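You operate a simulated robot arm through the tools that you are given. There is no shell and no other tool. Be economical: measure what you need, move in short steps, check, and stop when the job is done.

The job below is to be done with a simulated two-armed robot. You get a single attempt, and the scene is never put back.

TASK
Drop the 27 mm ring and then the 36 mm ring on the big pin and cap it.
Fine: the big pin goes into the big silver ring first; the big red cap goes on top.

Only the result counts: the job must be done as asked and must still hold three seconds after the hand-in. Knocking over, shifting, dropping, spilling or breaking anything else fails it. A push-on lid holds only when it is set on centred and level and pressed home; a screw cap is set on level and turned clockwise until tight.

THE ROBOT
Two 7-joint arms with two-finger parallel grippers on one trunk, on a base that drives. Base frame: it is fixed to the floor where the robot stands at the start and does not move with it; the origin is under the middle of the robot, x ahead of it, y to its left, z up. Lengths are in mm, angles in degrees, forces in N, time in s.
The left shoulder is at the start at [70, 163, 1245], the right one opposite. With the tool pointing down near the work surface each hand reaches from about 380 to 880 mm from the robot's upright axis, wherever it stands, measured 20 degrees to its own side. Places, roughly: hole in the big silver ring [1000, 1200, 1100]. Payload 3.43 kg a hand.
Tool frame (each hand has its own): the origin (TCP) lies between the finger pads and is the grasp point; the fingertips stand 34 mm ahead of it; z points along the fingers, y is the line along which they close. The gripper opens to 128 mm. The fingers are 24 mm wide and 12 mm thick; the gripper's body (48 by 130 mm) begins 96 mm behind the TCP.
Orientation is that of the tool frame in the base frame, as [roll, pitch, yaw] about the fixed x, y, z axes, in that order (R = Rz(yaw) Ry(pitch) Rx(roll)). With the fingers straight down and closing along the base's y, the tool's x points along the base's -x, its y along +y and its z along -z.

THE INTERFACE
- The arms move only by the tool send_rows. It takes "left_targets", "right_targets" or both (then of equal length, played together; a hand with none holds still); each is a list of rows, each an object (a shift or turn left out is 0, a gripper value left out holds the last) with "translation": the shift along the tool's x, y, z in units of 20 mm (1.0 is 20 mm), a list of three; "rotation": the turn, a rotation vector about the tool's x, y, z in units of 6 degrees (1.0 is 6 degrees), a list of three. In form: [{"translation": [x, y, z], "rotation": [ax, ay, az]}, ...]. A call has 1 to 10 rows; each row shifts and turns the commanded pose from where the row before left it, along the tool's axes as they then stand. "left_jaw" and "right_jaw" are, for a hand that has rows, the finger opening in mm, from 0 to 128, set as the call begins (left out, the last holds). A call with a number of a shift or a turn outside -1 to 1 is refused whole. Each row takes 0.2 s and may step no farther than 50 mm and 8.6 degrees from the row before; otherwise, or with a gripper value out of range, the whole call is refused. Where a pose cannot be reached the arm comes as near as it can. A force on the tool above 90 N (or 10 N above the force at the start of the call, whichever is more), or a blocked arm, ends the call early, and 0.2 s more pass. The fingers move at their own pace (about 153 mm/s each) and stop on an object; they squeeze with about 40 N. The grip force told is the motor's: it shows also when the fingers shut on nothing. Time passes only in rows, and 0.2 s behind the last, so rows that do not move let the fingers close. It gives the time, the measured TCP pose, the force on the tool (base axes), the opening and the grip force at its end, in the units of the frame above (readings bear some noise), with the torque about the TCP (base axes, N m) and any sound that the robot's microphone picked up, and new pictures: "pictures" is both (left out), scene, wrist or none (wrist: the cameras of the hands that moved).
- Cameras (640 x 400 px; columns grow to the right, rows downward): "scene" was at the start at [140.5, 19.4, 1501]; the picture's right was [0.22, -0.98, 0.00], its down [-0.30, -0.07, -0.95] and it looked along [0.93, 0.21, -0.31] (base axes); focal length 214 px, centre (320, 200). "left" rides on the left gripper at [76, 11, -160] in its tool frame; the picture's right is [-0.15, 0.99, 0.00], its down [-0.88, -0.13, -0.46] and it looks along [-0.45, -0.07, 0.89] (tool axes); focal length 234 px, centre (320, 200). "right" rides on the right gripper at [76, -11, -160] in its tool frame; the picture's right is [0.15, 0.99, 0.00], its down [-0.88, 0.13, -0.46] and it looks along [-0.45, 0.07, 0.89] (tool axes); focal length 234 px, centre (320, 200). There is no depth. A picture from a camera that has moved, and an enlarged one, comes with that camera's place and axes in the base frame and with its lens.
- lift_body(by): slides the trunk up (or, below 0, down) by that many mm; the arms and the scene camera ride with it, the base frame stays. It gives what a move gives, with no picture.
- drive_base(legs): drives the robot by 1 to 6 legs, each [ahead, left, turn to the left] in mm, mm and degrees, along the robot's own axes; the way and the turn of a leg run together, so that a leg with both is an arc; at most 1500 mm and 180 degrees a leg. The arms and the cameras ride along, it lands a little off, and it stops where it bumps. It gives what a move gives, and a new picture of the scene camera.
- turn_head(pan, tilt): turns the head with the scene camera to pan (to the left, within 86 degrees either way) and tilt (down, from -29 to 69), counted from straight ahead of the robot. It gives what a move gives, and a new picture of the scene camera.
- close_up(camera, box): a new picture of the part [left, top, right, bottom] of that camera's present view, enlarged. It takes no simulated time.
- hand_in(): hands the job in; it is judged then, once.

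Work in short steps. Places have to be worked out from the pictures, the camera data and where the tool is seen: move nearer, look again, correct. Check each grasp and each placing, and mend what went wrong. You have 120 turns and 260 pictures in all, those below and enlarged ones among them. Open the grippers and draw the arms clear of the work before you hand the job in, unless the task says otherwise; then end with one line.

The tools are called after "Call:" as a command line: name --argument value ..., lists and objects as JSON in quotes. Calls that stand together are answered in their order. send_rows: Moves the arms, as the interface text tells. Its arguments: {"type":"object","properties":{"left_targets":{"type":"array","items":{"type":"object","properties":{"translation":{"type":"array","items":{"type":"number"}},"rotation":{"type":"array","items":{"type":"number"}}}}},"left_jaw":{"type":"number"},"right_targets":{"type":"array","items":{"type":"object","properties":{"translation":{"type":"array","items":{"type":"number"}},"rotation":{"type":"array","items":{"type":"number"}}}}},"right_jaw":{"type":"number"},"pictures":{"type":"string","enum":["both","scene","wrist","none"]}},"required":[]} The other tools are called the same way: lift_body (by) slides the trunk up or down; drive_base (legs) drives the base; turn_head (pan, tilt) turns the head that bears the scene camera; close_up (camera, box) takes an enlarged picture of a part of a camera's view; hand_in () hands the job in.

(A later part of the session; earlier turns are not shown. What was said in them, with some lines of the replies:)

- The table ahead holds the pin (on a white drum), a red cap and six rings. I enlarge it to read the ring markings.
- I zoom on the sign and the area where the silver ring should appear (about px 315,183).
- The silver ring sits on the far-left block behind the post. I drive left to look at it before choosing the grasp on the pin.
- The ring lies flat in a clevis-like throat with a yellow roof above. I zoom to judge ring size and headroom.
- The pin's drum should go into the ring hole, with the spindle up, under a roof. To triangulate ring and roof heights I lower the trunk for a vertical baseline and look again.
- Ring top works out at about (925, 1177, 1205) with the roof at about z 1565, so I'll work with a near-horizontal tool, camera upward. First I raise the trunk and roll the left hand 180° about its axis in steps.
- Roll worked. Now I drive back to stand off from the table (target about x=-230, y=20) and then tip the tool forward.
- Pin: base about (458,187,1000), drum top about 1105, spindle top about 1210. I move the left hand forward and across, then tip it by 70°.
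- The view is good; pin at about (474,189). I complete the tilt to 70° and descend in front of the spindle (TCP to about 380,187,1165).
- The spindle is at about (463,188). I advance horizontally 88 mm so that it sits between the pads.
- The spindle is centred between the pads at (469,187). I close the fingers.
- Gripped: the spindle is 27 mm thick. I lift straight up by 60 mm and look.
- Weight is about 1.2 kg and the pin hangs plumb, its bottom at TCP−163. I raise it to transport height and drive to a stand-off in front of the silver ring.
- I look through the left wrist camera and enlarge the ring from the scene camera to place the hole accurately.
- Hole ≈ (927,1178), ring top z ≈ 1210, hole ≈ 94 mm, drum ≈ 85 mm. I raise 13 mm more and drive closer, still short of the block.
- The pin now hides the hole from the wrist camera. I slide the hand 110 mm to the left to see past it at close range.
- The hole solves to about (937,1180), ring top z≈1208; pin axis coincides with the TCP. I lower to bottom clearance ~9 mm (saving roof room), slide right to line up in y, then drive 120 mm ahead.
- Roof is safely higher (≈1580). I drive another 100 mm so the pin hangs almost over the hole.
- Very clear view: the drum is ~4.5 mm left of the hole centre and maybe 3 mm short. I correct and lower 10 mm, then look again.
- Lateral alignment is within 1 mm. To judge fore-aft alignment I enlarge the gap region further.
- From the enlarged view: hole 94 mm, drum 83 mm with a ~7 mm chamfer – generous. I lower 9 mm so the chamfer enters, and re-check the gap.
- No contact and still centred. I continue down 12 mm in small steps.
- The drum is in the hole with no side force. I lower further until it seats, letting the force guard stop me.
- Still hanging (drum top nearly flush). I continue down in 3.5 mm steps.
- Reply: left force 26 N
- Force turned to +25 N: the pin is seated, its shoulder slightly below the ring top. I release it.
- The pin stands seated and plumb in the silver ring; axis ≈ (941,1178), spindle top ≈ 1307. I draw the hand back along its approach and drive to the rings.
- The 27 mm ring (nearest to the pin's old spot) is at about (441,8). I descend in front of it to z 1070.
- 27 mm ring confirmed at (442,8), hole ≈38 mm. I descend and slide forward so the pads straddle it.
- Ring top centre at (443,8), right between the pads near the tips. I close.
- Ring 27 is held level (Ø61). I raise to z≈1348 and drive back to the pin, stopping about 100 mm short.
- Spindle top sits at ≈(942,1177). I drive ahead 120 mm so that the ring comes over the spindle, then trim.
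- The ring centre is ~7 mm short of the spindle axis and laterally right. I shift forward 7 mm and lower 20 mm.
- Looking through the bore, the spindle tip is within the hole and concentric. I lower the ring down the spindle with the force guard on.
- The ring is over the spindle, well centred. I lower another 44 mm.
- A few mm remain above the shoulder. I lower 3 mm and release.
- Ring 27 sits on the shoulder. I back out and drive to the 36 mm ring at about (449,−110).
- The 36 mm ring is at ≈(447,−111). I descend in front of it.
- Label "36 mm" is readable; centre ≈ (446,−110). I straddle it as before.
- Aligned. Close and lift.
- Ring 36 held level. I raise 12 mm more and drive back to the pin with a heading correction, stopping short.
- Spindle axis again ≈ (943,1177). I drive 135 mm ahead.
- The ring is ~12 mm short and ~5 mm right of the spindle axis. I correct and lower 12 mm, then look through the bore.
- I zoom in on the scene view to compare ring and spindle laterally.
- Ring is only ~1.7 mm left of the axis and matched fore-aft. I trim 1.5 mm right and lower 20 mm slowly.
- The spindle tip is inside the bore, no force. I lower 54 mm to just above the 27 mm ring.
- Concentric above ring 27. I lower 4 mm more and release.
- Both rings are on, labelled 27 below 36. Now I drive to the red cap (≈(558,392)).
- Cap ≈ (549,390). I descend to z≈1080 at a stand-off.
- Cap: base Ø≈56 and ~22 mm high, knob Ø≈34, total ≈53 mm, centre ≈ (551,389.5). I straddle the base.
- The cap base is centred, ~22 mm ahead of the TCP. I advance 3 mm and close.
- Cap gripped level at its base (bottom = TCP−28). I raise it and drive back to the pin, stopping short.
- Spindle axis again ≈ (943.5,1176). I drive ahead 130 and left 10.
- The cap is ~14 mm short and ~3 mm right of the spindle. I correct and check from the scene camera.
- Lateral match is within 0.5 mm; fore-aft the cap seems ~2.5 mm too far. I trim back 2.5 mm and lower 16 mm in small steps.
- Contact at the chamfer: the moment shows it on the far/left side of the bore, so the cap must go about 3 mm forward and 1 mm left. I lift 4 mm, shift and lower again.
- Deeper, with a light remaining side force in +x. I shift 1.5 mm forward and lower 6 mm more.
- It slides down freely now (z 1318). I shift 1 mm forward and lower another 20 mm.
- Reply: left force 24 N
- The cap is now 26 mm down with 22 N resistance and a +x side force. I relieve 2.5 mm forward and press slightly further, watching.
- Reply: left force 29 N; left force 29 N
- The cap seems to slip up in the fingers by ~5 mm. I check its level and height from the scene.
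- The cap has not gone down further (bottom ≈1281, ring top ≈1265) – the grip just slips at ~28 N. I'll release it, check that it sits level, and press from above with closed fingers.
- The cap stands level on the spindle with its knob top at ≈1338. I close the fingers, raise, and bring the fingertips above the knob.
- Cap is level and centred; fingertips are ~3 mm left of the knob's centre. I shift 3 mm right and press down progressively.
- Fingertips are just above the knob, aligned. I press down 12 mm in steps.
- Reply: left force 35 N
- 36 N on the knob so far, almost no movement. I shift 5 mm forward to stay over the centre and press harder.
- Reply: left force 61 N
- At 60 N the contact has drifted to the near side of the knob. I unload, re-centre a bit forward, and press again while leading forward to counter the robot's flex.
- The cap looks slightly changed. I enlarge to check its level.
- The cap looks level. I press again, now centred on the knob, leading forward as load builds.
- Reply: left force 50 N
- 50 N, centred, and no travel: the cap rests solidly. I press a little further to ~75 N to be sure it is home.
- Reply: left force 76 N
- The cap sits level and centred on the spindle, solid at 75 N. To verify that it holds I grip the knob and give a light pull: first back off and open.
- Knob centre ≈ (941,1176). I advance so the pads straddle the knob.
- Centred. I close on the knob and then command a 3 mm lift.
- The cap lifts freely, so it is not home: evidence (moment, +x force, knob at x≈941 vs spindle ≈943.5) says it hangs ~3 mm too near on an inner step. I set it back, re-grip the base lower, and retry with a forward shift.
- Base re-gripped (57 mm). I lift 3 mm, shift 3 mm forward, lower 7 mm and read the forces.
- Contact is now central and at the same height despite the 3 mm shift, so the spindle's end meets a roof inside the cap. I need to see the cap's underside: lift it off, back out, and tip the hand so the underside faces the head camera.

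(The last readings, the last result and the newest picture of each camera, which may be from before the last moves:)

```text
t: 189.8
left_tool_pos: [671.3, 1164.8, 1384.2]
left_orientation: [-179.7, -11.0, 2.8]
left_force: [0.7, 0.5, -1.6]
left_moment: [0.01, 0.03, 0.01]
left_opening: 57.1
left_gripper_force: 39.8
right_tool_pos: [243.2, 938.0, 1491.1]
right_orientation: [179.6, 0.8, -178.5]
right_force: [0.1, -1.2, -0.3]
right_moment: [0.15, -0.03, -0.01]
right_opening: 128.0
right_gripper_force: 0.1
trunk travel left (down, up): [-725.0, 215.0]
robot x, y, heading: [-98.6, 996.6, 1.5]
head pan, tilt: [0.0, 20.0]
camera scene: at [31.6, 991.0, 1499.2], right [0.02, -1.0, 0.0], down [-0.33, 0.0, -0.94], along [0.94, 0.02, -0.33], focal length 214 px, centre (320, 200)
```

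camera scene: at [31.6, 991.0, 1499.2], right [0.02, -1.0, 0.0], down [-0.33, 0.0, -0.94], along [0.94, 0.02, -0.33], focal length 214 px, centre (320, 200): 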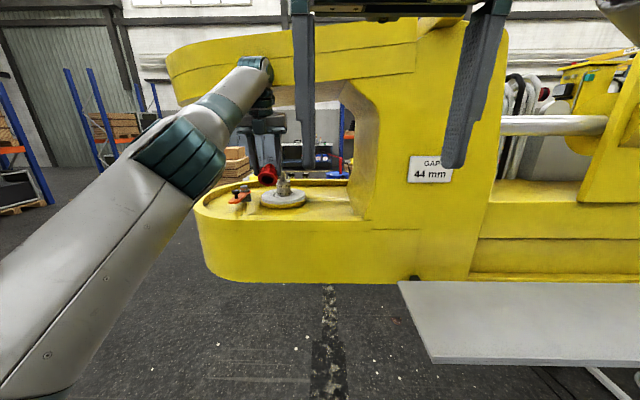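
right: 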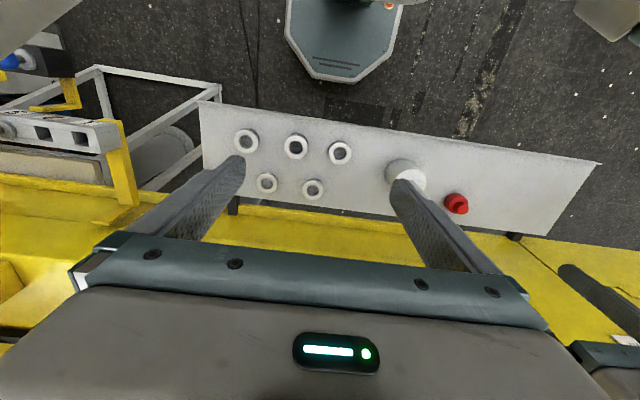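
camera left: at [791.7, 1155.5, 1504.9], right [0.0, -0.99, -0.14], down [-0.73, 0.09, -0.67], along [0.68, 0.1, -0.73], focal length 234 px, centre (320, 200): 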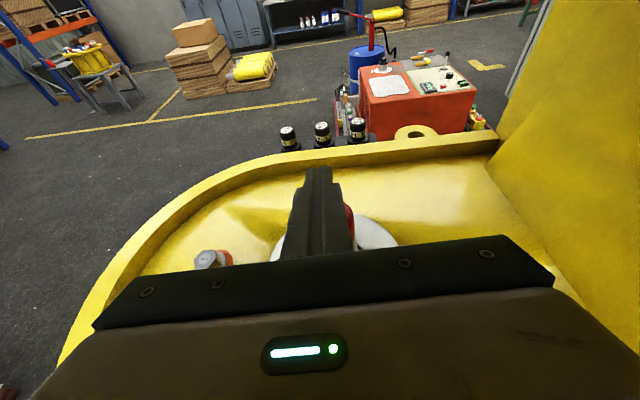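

The robot was nudged back – the wrist may be touching the roof edge. I back off 150 mm and zoom on the cap's underside.

Call:
drive_base --legs '[[-150, 0, 0]]'

Call:
close_up --camera "scene" --box '[230, 150, 310, 200]'

```text
t: 191.1
left_tool_pos: [537.9, 1167.1, 1369.4]
left_orientation: [-180.0, -10.0, 3.0]
left_force: [-0.1, 0.7, -1.3]
left_moment: [-0.02, -0.01, -0.01]
left_opening: 57.0
left_gripper_force: 40.0
right_tool_pos: [112.2, 941.1, 1486.2]
right_orientation: [179.9, 0.1, -178.6]
right_force: [0.6, 0.2, 0.5]
right_moment: [0.0, -0.02, 0.0]
right_opening: 128.0
right_gripper_force: 0.0
trunk travel left (down, up): [-725.0, 215.0]
robot x, y, heading: [-243.8, 992.8, 1.2]
head pan, tilt: [0.0, 20.0]
camera scene: at [-100.5, 993.8, 1497.3], right [0.02, -1.0, 0.0], down [-0.34, -0.01, -0.94], along [0.94, 0.02, -0.34], focal length 214 px, centre (320, 200)
```

scene: 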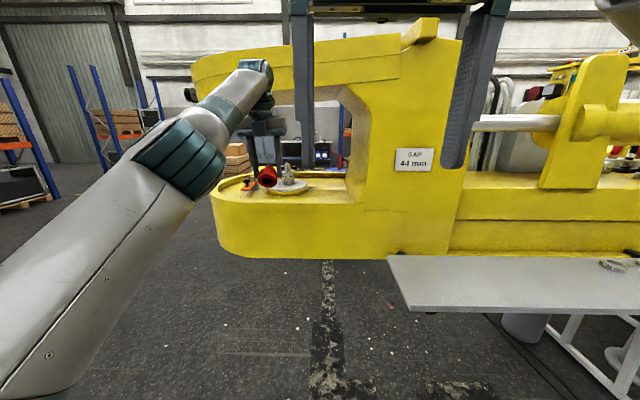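

```text
8.00 times, centred on (270, 175) of scene
camera zoom: at [-100.5, 993.8, 1497.3], right [0.02, -1.0, 0.0], down [-0.34, -0.01, -0.94], along [0.94, 0.02, -0.34], focal length 1716 px, centre (720, 400)
```

zoom: 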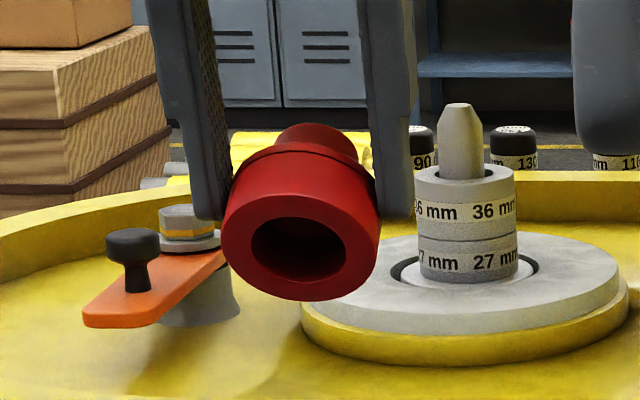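

Now the cavity is visible: its mouth is ~35 mm wide. I zoom in to see the inside.

Call:
close_up --camera "scene" --box '[254, 170, 282, 190]'

Call:
close_up --camera "scene" --box '[274, 158, 306, 188]'

```text
16.00 times, centred on (268, 180) of scene
camera zoom: at [-100.5, 993.8, 1497.3], right [0.02, -1.0, 0.0], down [-0.34, -0.01, -0.94], along [0.94, 0.02, -0.34], focal length 3432 px, centre (1152, 520)
```

zoom: 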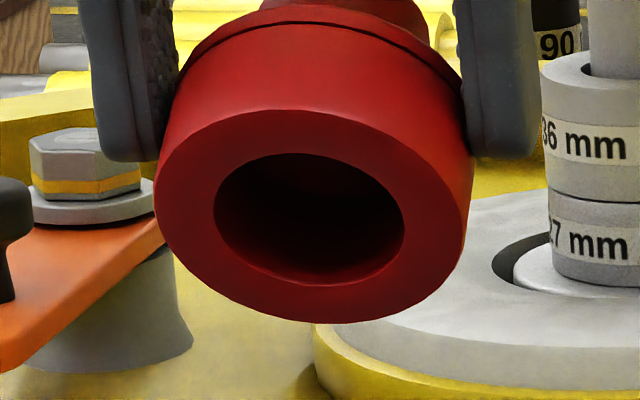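

```text
13.33 times, centred on (290, 173) of scene
camera zoom: at [-100.5, 993.8, 1497.3], right [0.02, -1.0, 0.0], down [-0.34, -0.01, -0.94], along [0.94, 0.02, -0.34], focal length 2860 px, centre (720, 560)
```

zoom: 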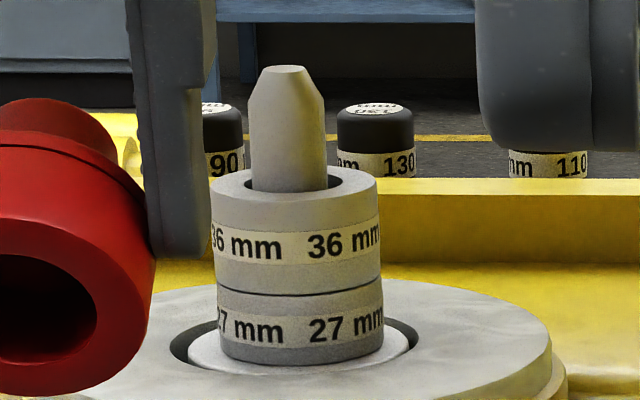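

The cap is a loose-fitting sleeve (bore ≈34.6 vs spindle 27) with a roof at ~26 mm depth, so resting on the spindle's end is home; it just needs to be centred, level and pressed. I tip the hand back and return over the pin.

Call:
send_rows --left_targets '[{"rotation": [0, 1, 0]}, {"rotation": [0, 1, 0]}, {"rotation": [0, 1, 0]}, {"rotation": [0, 1, 0]}, {"rotation": [0, 1, 0]}, {"rotation": [0, 1, 0]}, {"rotation": [0, 1, 0]}, {"rotation": [0, 1, 0]}, {"rotation": [0, 1, 0]}, {"rotation": [0, 1, 0]}]' --pictures "none"

Call:
drive_base --legs '[[300, 0, 0]]'

Call:
close_up --camera "left" --box '[200, 60, 520, 260]'

```text
t: 193.3
left_tool_pos: [538.3, 1167.3, 1370.5]
left_orientation: [179.8, -70.1, 3.2]
left_force: [0.3, 0.3, -1.9]
left_moment: [0.0, 0.03, 0.0]
left_opening: 57.0
left_gripper_force: 39.4
right_tool_pos: [110.8, 942.7, 1486.2]
right_orientation: [-180.0, 0.1, -178.6]
right_force: [-0.3, 0.3, 0.1]
right_moment: [0.01, 0.0, -0.02]
right_opening: 128.1
right_gripper_force: 0.1
trunk travel left (down, up): [-725.0, 215.0]
robot x, y, heading: [-244.3, 995.7, 1.2]
head pan, tilt: [0.0, 20.0]
```

```text
t: 195.4
left_tool_pos: [833.5, 1169.4, 1372.3]
left_orientation: [179.9, -70.1, 2.9]
left_force: [-0.6, -0.3, -1.6]
left_moment: [-0.01, 0.04, 0.02]
left_opening: 57.2
left_gripper_force: 40.3
right_tool_pos: [405.2, 943.3, 1487.5]
right_orientation: [-180.0, 0.3, -178.9]
right_force: [-0.1, -0.1, -0.9]
right_moment: [0.01, -0.01, 0.02]
right_opening: 127.9
right_gripper_force: 0.0
trunk travel left (down, up): [-725.0, 215.0]
robot x, y, heading: [49.6, 997.8, 0.8]
head pan, tilt: [0.0, 20.0]
camera scene: at [192.7, 999.0, 1497.7], right [0.02, -1.0, 0.0], down [-0.34, -0.01, -0.94], along [0.94, 0.01, -0.34], focal length 214 px, centre (320, 200)
```

scene: 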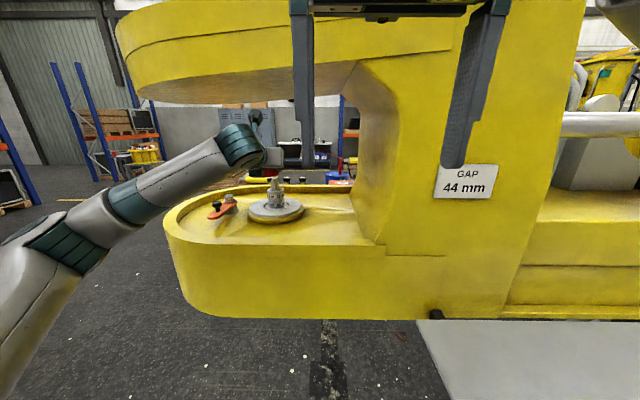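

```text
2.00 times, centred on (360, 160) of left
camera zoom: at [709.6, 1151.7, 1496.4], right [0.0, -0.99, -0.14], down [-0.73, 0.09, -0.67], along [0.68, 0.1, -0.73], focal length 468 px, centre (240, 280)
```

zoom: 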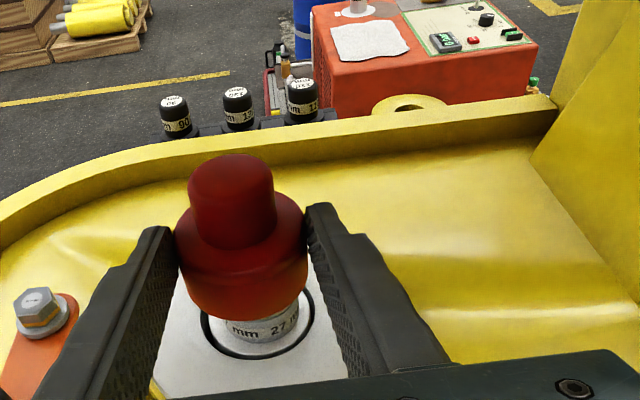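

I move over the pin (target TCP ≈ 924,1175).

Call:
drive_base --legs '[[92, 4, 0]]'

Call:
close_up --camera "scene" --box '[240, 160, 320, 210]'

```text
t: 196.5
left_tool_pos: [924.7, 1174.6, 1372.4]
left_orientation: [179.9, -70.1, 2.9]
left_force: [-0.3, 1.7, -2.1]
left_moment: [-0.02, 0.07, -0.01]
left_opening: 57.0
left_gripper_force: 40.4
right_tool_pos: [497.4, 950.6, 1487.5]
right_orientation: [179.9, 0.3, -178.8]
right_force: [0.4, -0.4, 0.5]
right_moment: [0.02, -0.02, -0.01]
right_opening: 127.9
right_gripper_force: 0.0
trunk travel left (down, up): [-725.0, 215.0]
robot x, y, heading: [141.2, 1003.6, 0.8]
head pan, tilt: [0.0, 20.0]
camera scene: at [285.4, 1004.5, 1497.8], right [0.02, -1.0, 0.0], down [-0.34, -0.01, -0.94], along [0.94, 0.02, -0.34], focal length 214 px, centre (320, 200)
```

scene: 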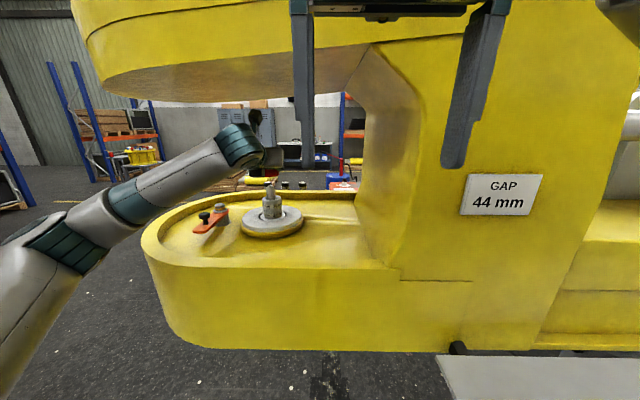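

```text
8.00 times, centred on (280, 185) of scene
camera zoom: at [285.4, 1004.5, 1497.8], right [0.02, -1.0, 0.0], down [-0.34, -0.01, -0.94], along [0.94, 0.02, -0.34], focal length 1716 px, centre (640, 320)
```

zoom: 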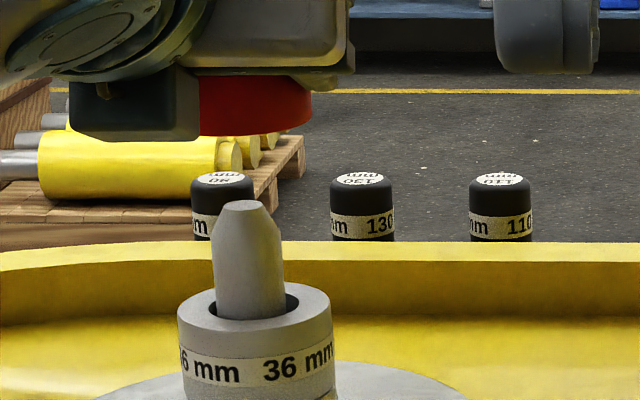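

The cap is ~1.8 mm right of the axis; I correct that, lower it 50 mm over the tip (17 mm deep, not yet at the roof), then probe ±x for the bore walls.

Call:
send_rows --left_targets '[{"translation": [0, -0.09, 0]}, {"translation": [-0.47, 0, 0.171]}, {"translation": [-0.47, 0, 0.171]}, {"translation": [-0.47, 0, 0.171]}, {"translation": [-0.47, 0, 0.171]}, {"translation": [-0.47, 0, 0.171]}, {}]' --pictures "none"

Call:
send_rows --left_targets '[{"translation": [0.034, 0, 0.094]}, {"translation": [0.034, 0, 0.094]}, {"translation": [0.034, 0, 0.094]}, {}]' --pictures "none"

Call:
send_rows --left_targets '[{"translation": [-0.068, 0, -0.188]}, {"translation": [-0.068, 0, -0.188]}, {"translation": [-0.068, 0, -0.188]}, {}]' --pictures "none"

```text
t: 198.1
left_tool_pos: [927.3, 1178.0, 1321.2]
left_orientation: [179.9, -70.3, 3.0]
left_force: [-3.4, -0.3, -0.3]
left_moment: [-0.02, 0.14, -0.02]
left_opening: 56.9
left_gripper_force: 39.8
right_tool_pos: [500.0, 950.2, 1486.8]
right_orientation: [179.9, 0.2, -178.8]
right_force: [-1.0, 0.3, 0.0]
right_moment: [-0.03, -0.03, 0.0]
right_opening: 127.8
right_gripper_force: 0.1
trunk travel left (down, up): [-725.0, 215.0]
robot x, y, heading: [145.5, 999.6, 1.1]
head pan, tilt: [0.0, 20.0]
```

```text
t: 199.1
left_tool_pos: [932.5, 1177.5, 1321.5]
left_orientation: [180.0, -70.1, 2.9]
left_force: [-3.5, -0.5, -1.3]
left_moment: [0.0, 0.15, -0.03]
left_opening: 57.2
left_gripper_force: 40.2
right_tool_pos: [498.9, 950.1, 1486.8]
right_orientation: [-179.9, 0.1, -178.8]
right_force: [0.2, 0.2, -0.5]
right_moment: [0.01, -0.01, 0.0]
right_opening: 128.0
right_gripper_force: 0.1
trunk travel left (down, up): [-725.0, 215.0]
robot x, y, heading: [146.1, 1001.8, 1.2]
head pan, tilt: [0.0, 20.0]
```

```text
t: 200.1
left_tool_pos: [921.9, 1178.7, 1320.4]
left_orientation: [179.7, -70.1, 3.0]
left_force: [-0.1, 0.4, -1.9]
left_moment: [0.0, 0.03, 0.0]
left_opening: 57.3
left_gripper_force: 40.2
right_tool_pos: [500.4, 950.2, 1486.4]
right_orientation: [-180.0, 0.3, -178.7]
right_force: [-0.4, -0.8, -1.1]
right_moment: [0.01, 0.03, -0.03]
right_opening: 127.9
right_gripper_force: 0.0
trunk travel left (down, up): [-725.0, 215.0]
robot x, y, heading: [145.3, 1004.7, 1.0]
head pan, tilt: [0.0, 20.0]
```

Constant −3.5 N means the cap wall was tipping the loose pin slightly; it has fallen back. The near wall touches at TCP x≲927. I probe the other way in 2 mm steps.

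Call:
send_rows --left_targets '[{"translation": [-0.034, 0, -0.094]}, {}]' --pictures "none"

Call:
send_rows --left_targets '[{"translation": [-0.026, 0, -0.07]}, {}]' --pictures "none"

Call:
send_rows --left_targets '[{"translation": [-0.026, 0, -0.07]}, {}]' --pictures "none"

```text
t: 200.7
left_tool_pos: [919.4, 1178.5, 1320.5]
left_orientation: [179.9, -70.0, 3.1]
left_force: [0.1, -0.2, -0.7]
left_moment: [0.03, 0.01, 0.01]
left_opening: 56.8
left_gripper_force: 40.3
right_tool_pos: [500.2, 950.4, 1487.2]
right_orientation: [179.9, 0.2, -178.9]
right_force: [0.6, -0.1, -0.9]
right_moment: [-0.01, -0.02, 0.02]
right_opening: 128.2
right_gripper_force: 0.0
trunk travel left (down, up): [-725.0, 215.0]
robot x, y, heading: [148.3, 1003.7, 0.9]
head pan, tilt: [0.0, 20.0]
```

```text
t: 201.3
left_tool_pos: [918.3, 1179.0, 1321.4]
left_orientation: [179.8, -70.0, 3.0]
left_force: [1.2, 0.0, -0.8]
left_moment: [0.0, -0.01, 0.01]
left_opening: 57.0
left_gripper_force: 39.5
right_tool_pos: [500.2, 950.2, 1486.1]
right_orientation: [180.0, 0.2, -178.8]
right_force: [0.4, -0.3, 0.6]
right_moment: [0.02, -0.02, -0.01]
right_opening: 128.1
right_gripper_force: 0.0
trunk travel left (down, up): [-725.0, 215.0]
robot x, y, heading: [147.2, 1003.8, 1.2]
head pan, tilt: [0.0, 20.0]
```

```text
t: 201.9
left_tool_pos: [916.7, 1178.8, 1322.0]
left_orientation: [179.9, -70.1, 3.0]
left_force: [3.6, 0.6, -0.4]
left_moment: [-0.02, -0.14, 0.01]
left_opening: 56.6
left_gripper_force: 40.2
right_tool_pos: [500.1, 950.0, 1486.2]
right_orientation: [-180.0, 0.1, -178.8]
right_force: [-0.2, -0.2, 0.1]
right_moment: [-0.03, -0.03, -0.03]
right_opening: 127.7
right_gripper_force: 0.0
trunk travel left (down, up): [-725.0, 215.0]
robot x, y, heading: [144.5, 1002.8, 0.9]
head pan, tilt: [0.0, 20.0]
```

Far wall touches at TCP x≈917.8, so the centre is ≈921.5. I move there and probe ±y the same way.

Call:
send_rows --left_targets '[{"translation": [0.089, 0, 0.244]}, {"translation": [0, 0.15, 0]}, {}]' --pictures "none"

Call:
send_rows --left_targets '[{"translation": [0, 0.075, 0]}, {}]' --pictures "none"

Call:
send_rows --left_targets '[{"translation": [0, 0.075, 0]}, {}]' --pictures "none"

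Call:
send_rows --left_targets '[{"translation": [0, 0.075, 0]}, {}]' --pictures "none"

```text
t: 202.7
left_tool_pos: [921.6, 1174.7, 1320.1]
left_orientation: [179.8, -70.0, 3.0]
left_force: [-0.5, 0.1, -2.0]
left_moment: [-0.01, 0.07, 0.02]
left_opening: 56.9
left_gripper_force: 39.7
right_tool_pos: [500.9, 951.0, 1487.3]
right_orientation: [180.0, 0.1, -178.8]
right_force: [-0.4, 0.4, 0.2]
right_moment: [-0.02, -0.01, -0.01]
right_opening: 128.2
right_gripper_force: 0.1
trunk travel left (down, up): [-725.0, 215.0]
robot x, y, heading: [146.5, 1001.4, 1.1]
head pan, tilt: [0.0, 20.0]
```

```text
t: 203.3
left_tool_pos: [923.2, 1173.0, 1320.6]
left_orientation: [179.9, -69.9, 3.0]
left_force: [0.3, -0.8, -2.2]
left_moment: [-0.01, -0.01, 0.01]
left_opening: 57.1
left_gripper_force: 39.8
right_tool_pos: [500.6, 950.3, 1486.9]
right_orientation: [-180.0, 0.3, -178.8]
right_force: [-0.2, -0.7, -0.3]
right_moment: [-0.03, -0.02, 0.02]
right_opening: 128.0
right_gripper_force: 0.1
trunk travel left (down, up): [-725.0, 215.0]
robot x, y, heading: [145.7, 1004.7, 1.1]
head pan, tilt: [0.0, 20.0]
```

```text
t: 203.9
left_tool_pos: [921.6, 1172.5, 1321.2]
left_orientation: [179.9, -70.1, 2.9]
left_force: [-0.4, 1.4, -1.8]
left_moment: [0.04, 0.06, 0.06]
left_opening: 57.0
left_gripper_force: 39.8
right_tool_pos: [500.1, 951.4, 1487.7]
right_orientation: [-180.0, 0.2, -178.7]
right_force: [-0.8, 0.1, 0.2]
right_moment: [-0.03, 0.03, -0.01]
right_opening: 128.0
right_gripper_force: 0.1
trunk travel left (down, up): [-725.0, 215.0]
robot x, y, heading: [146.8, 1005.4, 1.0]
head pan, tilt: [0.0, 20.0]
```

```text
t: 204.5
left_tool_pos: [922.4, 1170.6, 1321.4]
left_orientation: [179.7, -70.0, 3.0]
left_force: [-0.9, 3.9, -0.9]
left_moment: [0.11, 0.01, 0.1]
left_opening: 57.1
left_gripper_force: 39.8
right_tool_pos: [499.5, 951.6, 1486.5]
right_orientation: [-179.9, 0.2, -178.7]
right_force: [0.1, -0.2, -0.3]
right_moment: [-0.01, 0.02, 0.03]
right_opening: 128.3
right_gripper_force: 0.0
trunk travel left (down, up): [-725.0, 215.0]
robot x, y, heading: [145.5, 1002.2, 0.9]
head pan, tilt: [0.0, 20.0]
```

Wall contact at y≈1172, so the centre is ≈1175.7. I centre there, lower onto the spindle's end, and press while gripped.

Call:
send_rows --left_targets '[{"translation": [0, -0.26, 0]}, {"translation": [-0.14, 0, 0.05]}, {"translation": [-0.14, 0, 0.05]}, {}]' --pictures "none"

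Call:
send_rows --left_targets '[{"translation": [-0.12, 0, 0.06]}, {"translation": [-0.12, 0, 0.06]}, {}]' --pictures "none"

Call:
close_up --camera "scene" --box '[248, 165, 312, 205]'

```text
t: 205.5
left_tool_pos: [921.1, 1175.2, 1314.8]
left_orientation: [179.9, -70.0, 3.0]
left_force: [0.4, -0.1, -1.5]
left_moment: [0.03, 0.03, 0.0]
left_opening: 57.1
left_gripper_force: 40.2
right_tool_pos: [500.8, 950.5, 1487.2]
right_orientation: [-180.0, 0.3, -178.8]
right_force: [0.4, 0.4, 0.0]
right_moment: [-0.02, -0.01, 0.0]
right_opening: 127.9
right_gripper_force: 0.0
trunk travel left (down, up): [-725.0, 215.0]
robot x, y, heading: [144.3, 1004.1, 1.1]
head pan, tilt: [0.0, 20.0]
```

```text
t: 206.3
left_tool_pos: [920.1, 1174.2, 1313.1]
left_orientation: [179.7, -70.3, 3.3]
left_force: [6.7, -0.3, 17.9]
left_moment: [0.02, -0.48, -0.02]
left_opening: 57.2
left_gripper_force: 39.8
right_tool_pos: [498.4, 951.6, 1489.2]
right_orientation: [179.8, 0.3, -178.8]
right_force: [-0.1, 1.0, 0.4]
right_moment: [-0.01, -0.04, -0.05]
right_opening: 128.2
right_gripper_force: 0.0
trunk travel left (down, up): [-725.0, 215.0]
robot x, y, heading: [144.2, 1006.1, 0.8]
head pan, tilt: [0.0, 20.0]
```

```text
10.00 times, centred on (280, 185) of scene
camera zoom: at [286.4, 1004.3, 1497.9], right [0.02, -1.0, 0.0], down [-0.34, -0.01, -0.94], along [0.94, 0.02, -0.34], focal length 2145 px, centre (720, 350)
```

zoom: 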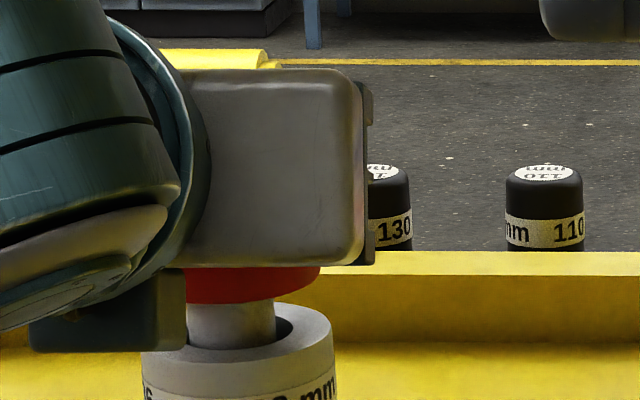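

Seated centrally with a clean vertical reaction. I release, go above the knob with closed fingers and press it straight down once more.

Call:
send_rows --left_targets '[{}, {}, {}]' --left_jaw 96 --pictures "none"

Call:
send_rows --left_targets '[{"translation": [-0.34, 0, -0.94]}, {"translation": [-0.34, 0, -0.94]}, {"translation": [-0.34, 0, -0.94]}, {"translation": [-0.34, 0, -0.94]}, {"translation": [-0.34, 0, -0.94]}, {"translation": [0.85, 0, -0.308]}, {"translation": [0.85, 0, -0.308]}, {"translation": [0.85, 0, -0.308]}, {"translation": [0.85, 0, -0.308]}, {}]' --pictures "none"

Call:
close_up --camera "scene" --box '[248, 165, 312, 205]'

Call:
send_rows --left_targets '[{"translation": [0.328, 0, 0.9]}, {"translation": [0.328, 0, 0.9]}, {"translation": [0.328, 0, 0.9]}, {"translation": [0.328, 0, 0.9]}, {"translation": [0.328, 0, 0.9]}, {}]' --left_jaw 0 --pictures "none"

Call:
close_up --camera "scene" --box '[240, 155, 320, 205]'

```text
t: 207.1
left_tool_pos: [922.4, 1173.1, 1310.0]
left_orientation: [179.9, -70.0, 2.8]
left_force: [0.8, -0.1, -0.1]
left_moment: [-0.03, 0.0, 0.0]
left_opening: 95.8
left_gripper_force: 0.0
right_tool_pos: [500.4, 950.6, 1487.5]
right_orientation: [180.0, 0.3, -178.9]
right_force: [0.2, -0.3, -0.1]
right_moment: [0.02, 0.01, -0.01]
right_opening: 128.1
right_gripper_force: 0.1
trunk travel left (down, up): [-725.0, 215.0]
robot x, y, heading: [144.6, 1004.4, 1.1]
head pan, tilt: [0.0, 20.0]
```

```text
t: 209.3
left_tool_pos: [820.6, 1170.3, 1382.7]
left_orientation: [179.9, -70.1, 3.0]
left_force: [-0.6, -0.4, -0.4]
left_moment: [0.02, 0.0, 0.03]
left_opening: 95.8
left_gripper_force: 0.0
right_tool_pos: [500.5, 950.7, 1486.6]
right_orientation: [-180.0, 0.2, -178.7]
right_force: [-0.5, -0.4, 0.0]
right_moment: [-0.02, 0.01, 0.01]
right_opening: 128.2
right_gripper_force: 0.1
trunk travel left (down, up): [-725.0, 215.0]
robot x, y, heading: [142.9, 1005.6, 1.0]
head pan, tilt: [0.0, 20.0]
```

```text
10.00 times, centred on (280, 185) of scene
camera zoom: at [287.9, 1004.9, 1497.4], right [0.02, -1.0, 0.0], down [-0.34, -0.01, -0.94], along [0.94, 0.02, -0.34], focal length 2145 px, centre (720, 350)
```

zoom: 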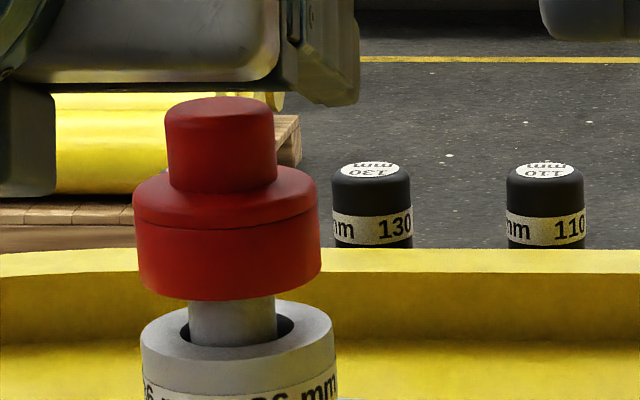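

```text
t: 210.7
left_tool_pos: [917.6, 1173.8, 1383.4]
left_orientation: [180.0, -70.2, 3.0]
left_force: [-0.4, -0.4, 0.0]
left_moment: [-0.01, -0.01, -0.01]
left_opening: 0.0
left_gripper_force: 33.0
right_tool_pos: [500.4, 950.9, 1487.1]
right_orientation: [179.9, 0.1, -178.8]
right_force: [-0.6, -0.1, -0.2]
right_moment: [-0.02, 0.01, -0.01]
right_opening: 127.9
right_gripper_force: 0.1
trunk travel left (down, up): [-725.0, 215.0]
robot x, y, heading: [143.6, 1003.2, 1.0]
head pan, tilt: [0.0, 20.0]
```

```text
8.00 times, centred on (280, 180) of scene
camera zoom: at [287.3, 1005.0, 1497.5], right [0.02, -1.0, 0.0], down [-0.34, -0.01, -0.94], along [0.94, 0.02, -0.34], focal length 1716 px, centre (640, 360)
```

zoom: 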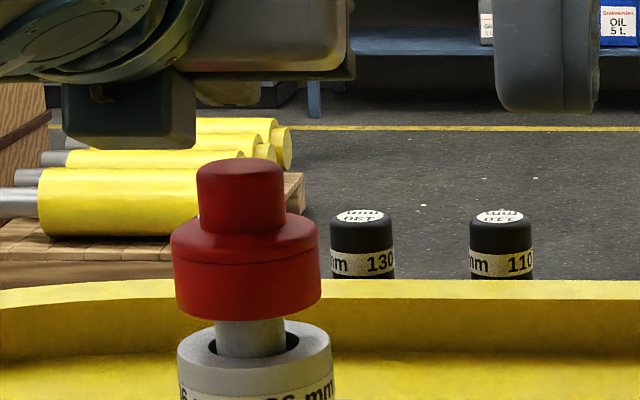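

Level and centred. I shift 3 mm right over the knob and press down with forward lead.

Call:
send_rows --left_targets '[{"translation": [0.03, 0.15, 0.09]}, {"translation": [-0.45, 0, 0.164]}, {"translation": [-0.45, 0, 0.164]}, {"translation": [-0.12, 0, 0.1]}, {"translation": [-0.12, 0, 0.1]}, {"translation": [-0.12, 0, 0.1]}, {"translation": [-0.12, 0, 0.1]}, {"translation": [-0.12, 0, 0.1]}, {}]' --pictures "none"

Call:
send_rows --left_targets '[{"translation": [-0.12, 0, 0.1]}, {"translation": [-0.12, 0, 0.1]}, {"translation": [-0.12, 0, 0.1]}, {}]' --pictures "none"

Call:
send_rows --left_targets '[{"translation": [0.5, 0, -0.3]}, {"translation": [0.5, 0, -0.3]}, {"translation": [0.6, 0, -0.3]}, {"translation": [0.94, 0, -0.35]}, {}]' --pictures "none"

Call:
close_up --camera "scene" --box '[248, 165, 312, 205]'

```text
t: 212.7
left_tool_pos: [920.6, 1170.6, 1358.8]
left_orientation: [179.5, -71.0, 3.4]
left_force: [6.4, -0.1, 40.5]
left_moment: [0.14, -1.31, 0.06]
left_opening: 0.0
left_gripper_force: 33.0
right_tool_pos: [494.9, 950.6, 1487.7]
right_orientation: [179.9, 0.5, -178.8]
right_force: [0.2, 0.4, -0.5]
right_moment: [0.02, 0.0, -0.02]
right_opening: 127.9
right_gripper_force: 0.0
trunk travel left (down, up): [-725.0, 215.0]
robot x, y, heading: [144.5, 1005.5, 1.0]
head pan, tilt: [0.0, 20.0]
```

```text
t: 213.7
left_tool_pos: [920.7, 1171.6, 1357.4]
left_orientation: [179.1, -71.7, 3.7]
left_force: [4.4, -0.6, 57.4]
left_moment: [0.17, -1.74, 0.02]
left_opening: 0.1
left_gripper_force: 32.7
right_tool_pos: [491.9, 949.1, 1488.7]
right_orientation: [179.9, 0.5, -178.8]
right_force: [-0.2, -0.4, -0.8]
right_moment: [-0.02, -0.03, 0.02]
right_opening: 128.0
right_gripper_force: 0.1
trunk travel left (down, up): [-725.0, 215.0]
robot x, y, heading: [144.6, 1003.9, 1.3]
head pan, tilt: [0.0, 20.0]
```

```text
t: 214.9
left_tool_pos: [923.4, 1174.1, 1395.0]
left_orientation: [180.0, -70.0, 3.0]
left_force: [0.4, -0.8, -0.3]
left_moment: [0.02, -0.03, 0.0]
left_opening: 0.1
left_gripper_force: 33.0
right_tool_pos: [500.3, 951.2, 1486.7]
right_orientation: [-179.9, 0.2, -178.8]
right_force: [0.6, -0.5, -0.8]
right_moment: [0.01, -0.01, 0.02]
right_opening: 128.1
right_gripper_force: 0.1
trunk travel left (down, up): [-725.0, 215.0]
robot x, y, heading: [145.4, 1000.7, 1.2]
head pan, tilt: [0.0, 20.0]
```

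```text
10.00 times, centred on (280, 185) of scene
camera zoom: at [288.3, 1004.8, 1497.3], right [0.02, -1.0, 0.0], down [-0.34, -0.01, -0.94], along [0.94, 0.02, -0.34], focal length 2145 px, centre (720, 350)
```

zoom: 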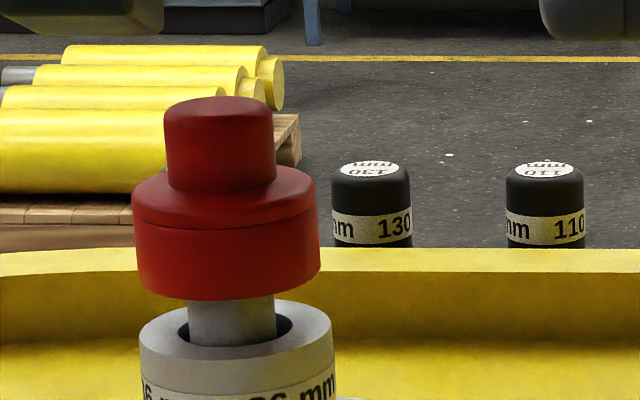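

The cap stays level and centred, solid at 57 N. I withdraw, open the gripper, back the robot off, and take a last look.

Call:
send_rows --left_targets '[{"translation": [-0.34, 0, -0.94]}, {"translation": [-0.34, 0, -0.94]}, {"translation": [-0.34, 0, -0.94]}, {"translation": [-0.34, 0, -0.94]}, {"translation": [-0.34, 0, -0.94]}, {"translation": [-0.34, 0, -0.94]}]' --pictures "none"

Call:
drive_base --legs '[[-250, 0, 0]]'

Call:
send_rows --left_targets '[{}, {}, {}]' --left_jaw 110 --pictures "none"

Call:
close_up --camera "left" --box '[180, 0, 500, 200]'

Call:
close_up --camera "scene" --box '[220, 150, 348, 230]'

```text
t: 216.3
left_tool_pos: [802.3, 1168.5, 1396.2]
left_orientation: [179.9, -70.0, 3.1]
left_force: [-0.5, -0.3, 0.4]
left_moment: [0.0, -0.04, 0.01]
left_opening: 0.1
left_gripper_force: 33.6
right_tool_pos: [498.7, 951.9, 1487.3]
right_orientation: [-180.0, 0.2, -178.8]
right_force: [0.5, 0.3, 0.1]
right_moment: [0.0, -0.03, 0.02]
right_opening: 127.9
right_gripper_force: 0.1
trunk travel left (down, up): [-725.0, 215.0]
robot x, y, heading: [144.1, 1001.8, 1.1]
head pan, tilt: [0.0, 20.0]
```

```text
t: 218.1
left_tool_pos: [557.7, 1168.6, 1395.1]
left_orientation: [179.9, -69.9, 3.4]
left_force: [0.6, 0.3, -0.3]
left_moment: [0.0, -0.01, -0.01]
left_opening: 0.0
left_gripper_force: 32.6
right_tool_pos: [256.8, 947.8, 1486.9]
right_orientation: [-179.9, 0.1, -178.4]
right_force: [-0.7, 0.7, 0.4]
right_moment: [-0.04, 0.02, 0.01]
right_opening: 128.3
right_gripper_force: 0.1
trunk travel left (down, up): [-725.0, 215.0]
robot x, y, heading: [-97.2, 1000.5, 1.4]
head pan, tilt: [0.0, 20.0]
camera scene: at [43.3, 1000.7, 1497.2], right [0.02, -1.0, 0.0], down [-0.34, -0.01, -0.94], along [0.94, 0.02, -0.34], focal length 214 px, centre (320, 200)
```

scene: 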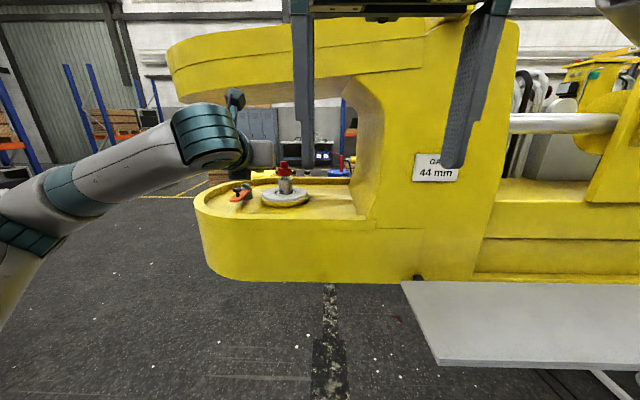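

```text
t: 218.9
left_tool_pos: [555.6, 1168.3, 1396.2]
left_orientation: [179.9, -70.1, 3.4]
left_force: [-0.1, 0.2, 0.2]
left_moment: [0.0, -0.03, -0.01]
left_opening: 110.0
left_gripper_force: 0.1
right_tool_pos: [253.5, 948.6, 1487.3]
right_orientation: [179.9, 0.2, -178.3]
right_force: [0.0, -0.1, 0.0]
right_moment: [0.03, -0.06, 0.04]
right_opening: 127.9
right_gripper_force: 0.1
trunk travel left (down, up): [-725.0, 215.0]
robot x, y, heading: [-101.0, 998.6, 1.4]
head pan, tilt: [0.0, 20.0]
```

```text
2.00 times, centred on (340, 100) of left
camera zoom: at [432.0, 1149.5, 1521.1], right [0.01, -0.99, -0.14], down [-0.73, 0.09, -0.67], along [0.68, 0.1, -0.73], focal length 468 px, centre (280, 400)
```

zoom: 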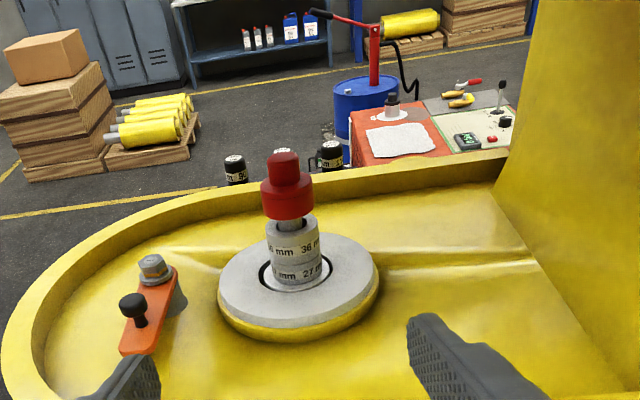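

```text
5.00 times, centred on (284, 190) of scene
camera zoom: at [41.0, 1000.6, 1497.6], right [0.02, -1.0, 0.0], down [-0.34, -0.01, -0.94], along [0.94, 0.02, -0.34], focal length 1072 px, centre (500, 250)
```

zoom: 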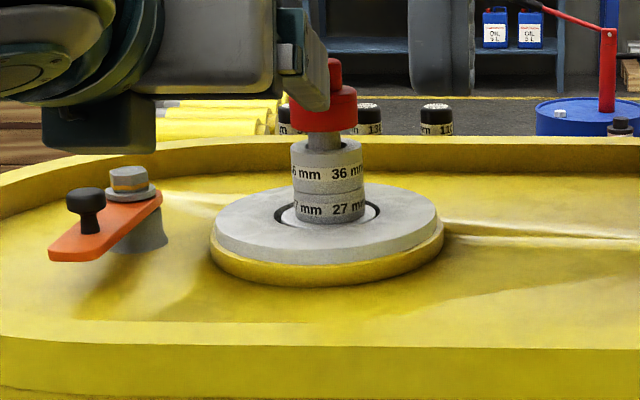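

The pin stands in the silver ring with the 27 mm ring, then the 36 mm ring, and the red cap on top; the hand is clear and open. I hand in.

Call:
hand_in

```text
The job is handed in.
```

I handed the job in with the big pin in the big silver ring, the 27 mm ring and then the 36 mm ring on it, and the red cap on top. The cap is level and centred and pressed down with about 57 N, but it fits loosely: it rests on the pin's end about 16 mm above the rings, and it lifted off freely when I tried it after an earlier press. While I was inspecting the cap, the left wrist also seems to have bumped the machine's roof and pushed the robot back about 15 mm; nothing looked out of place in the last pictures.
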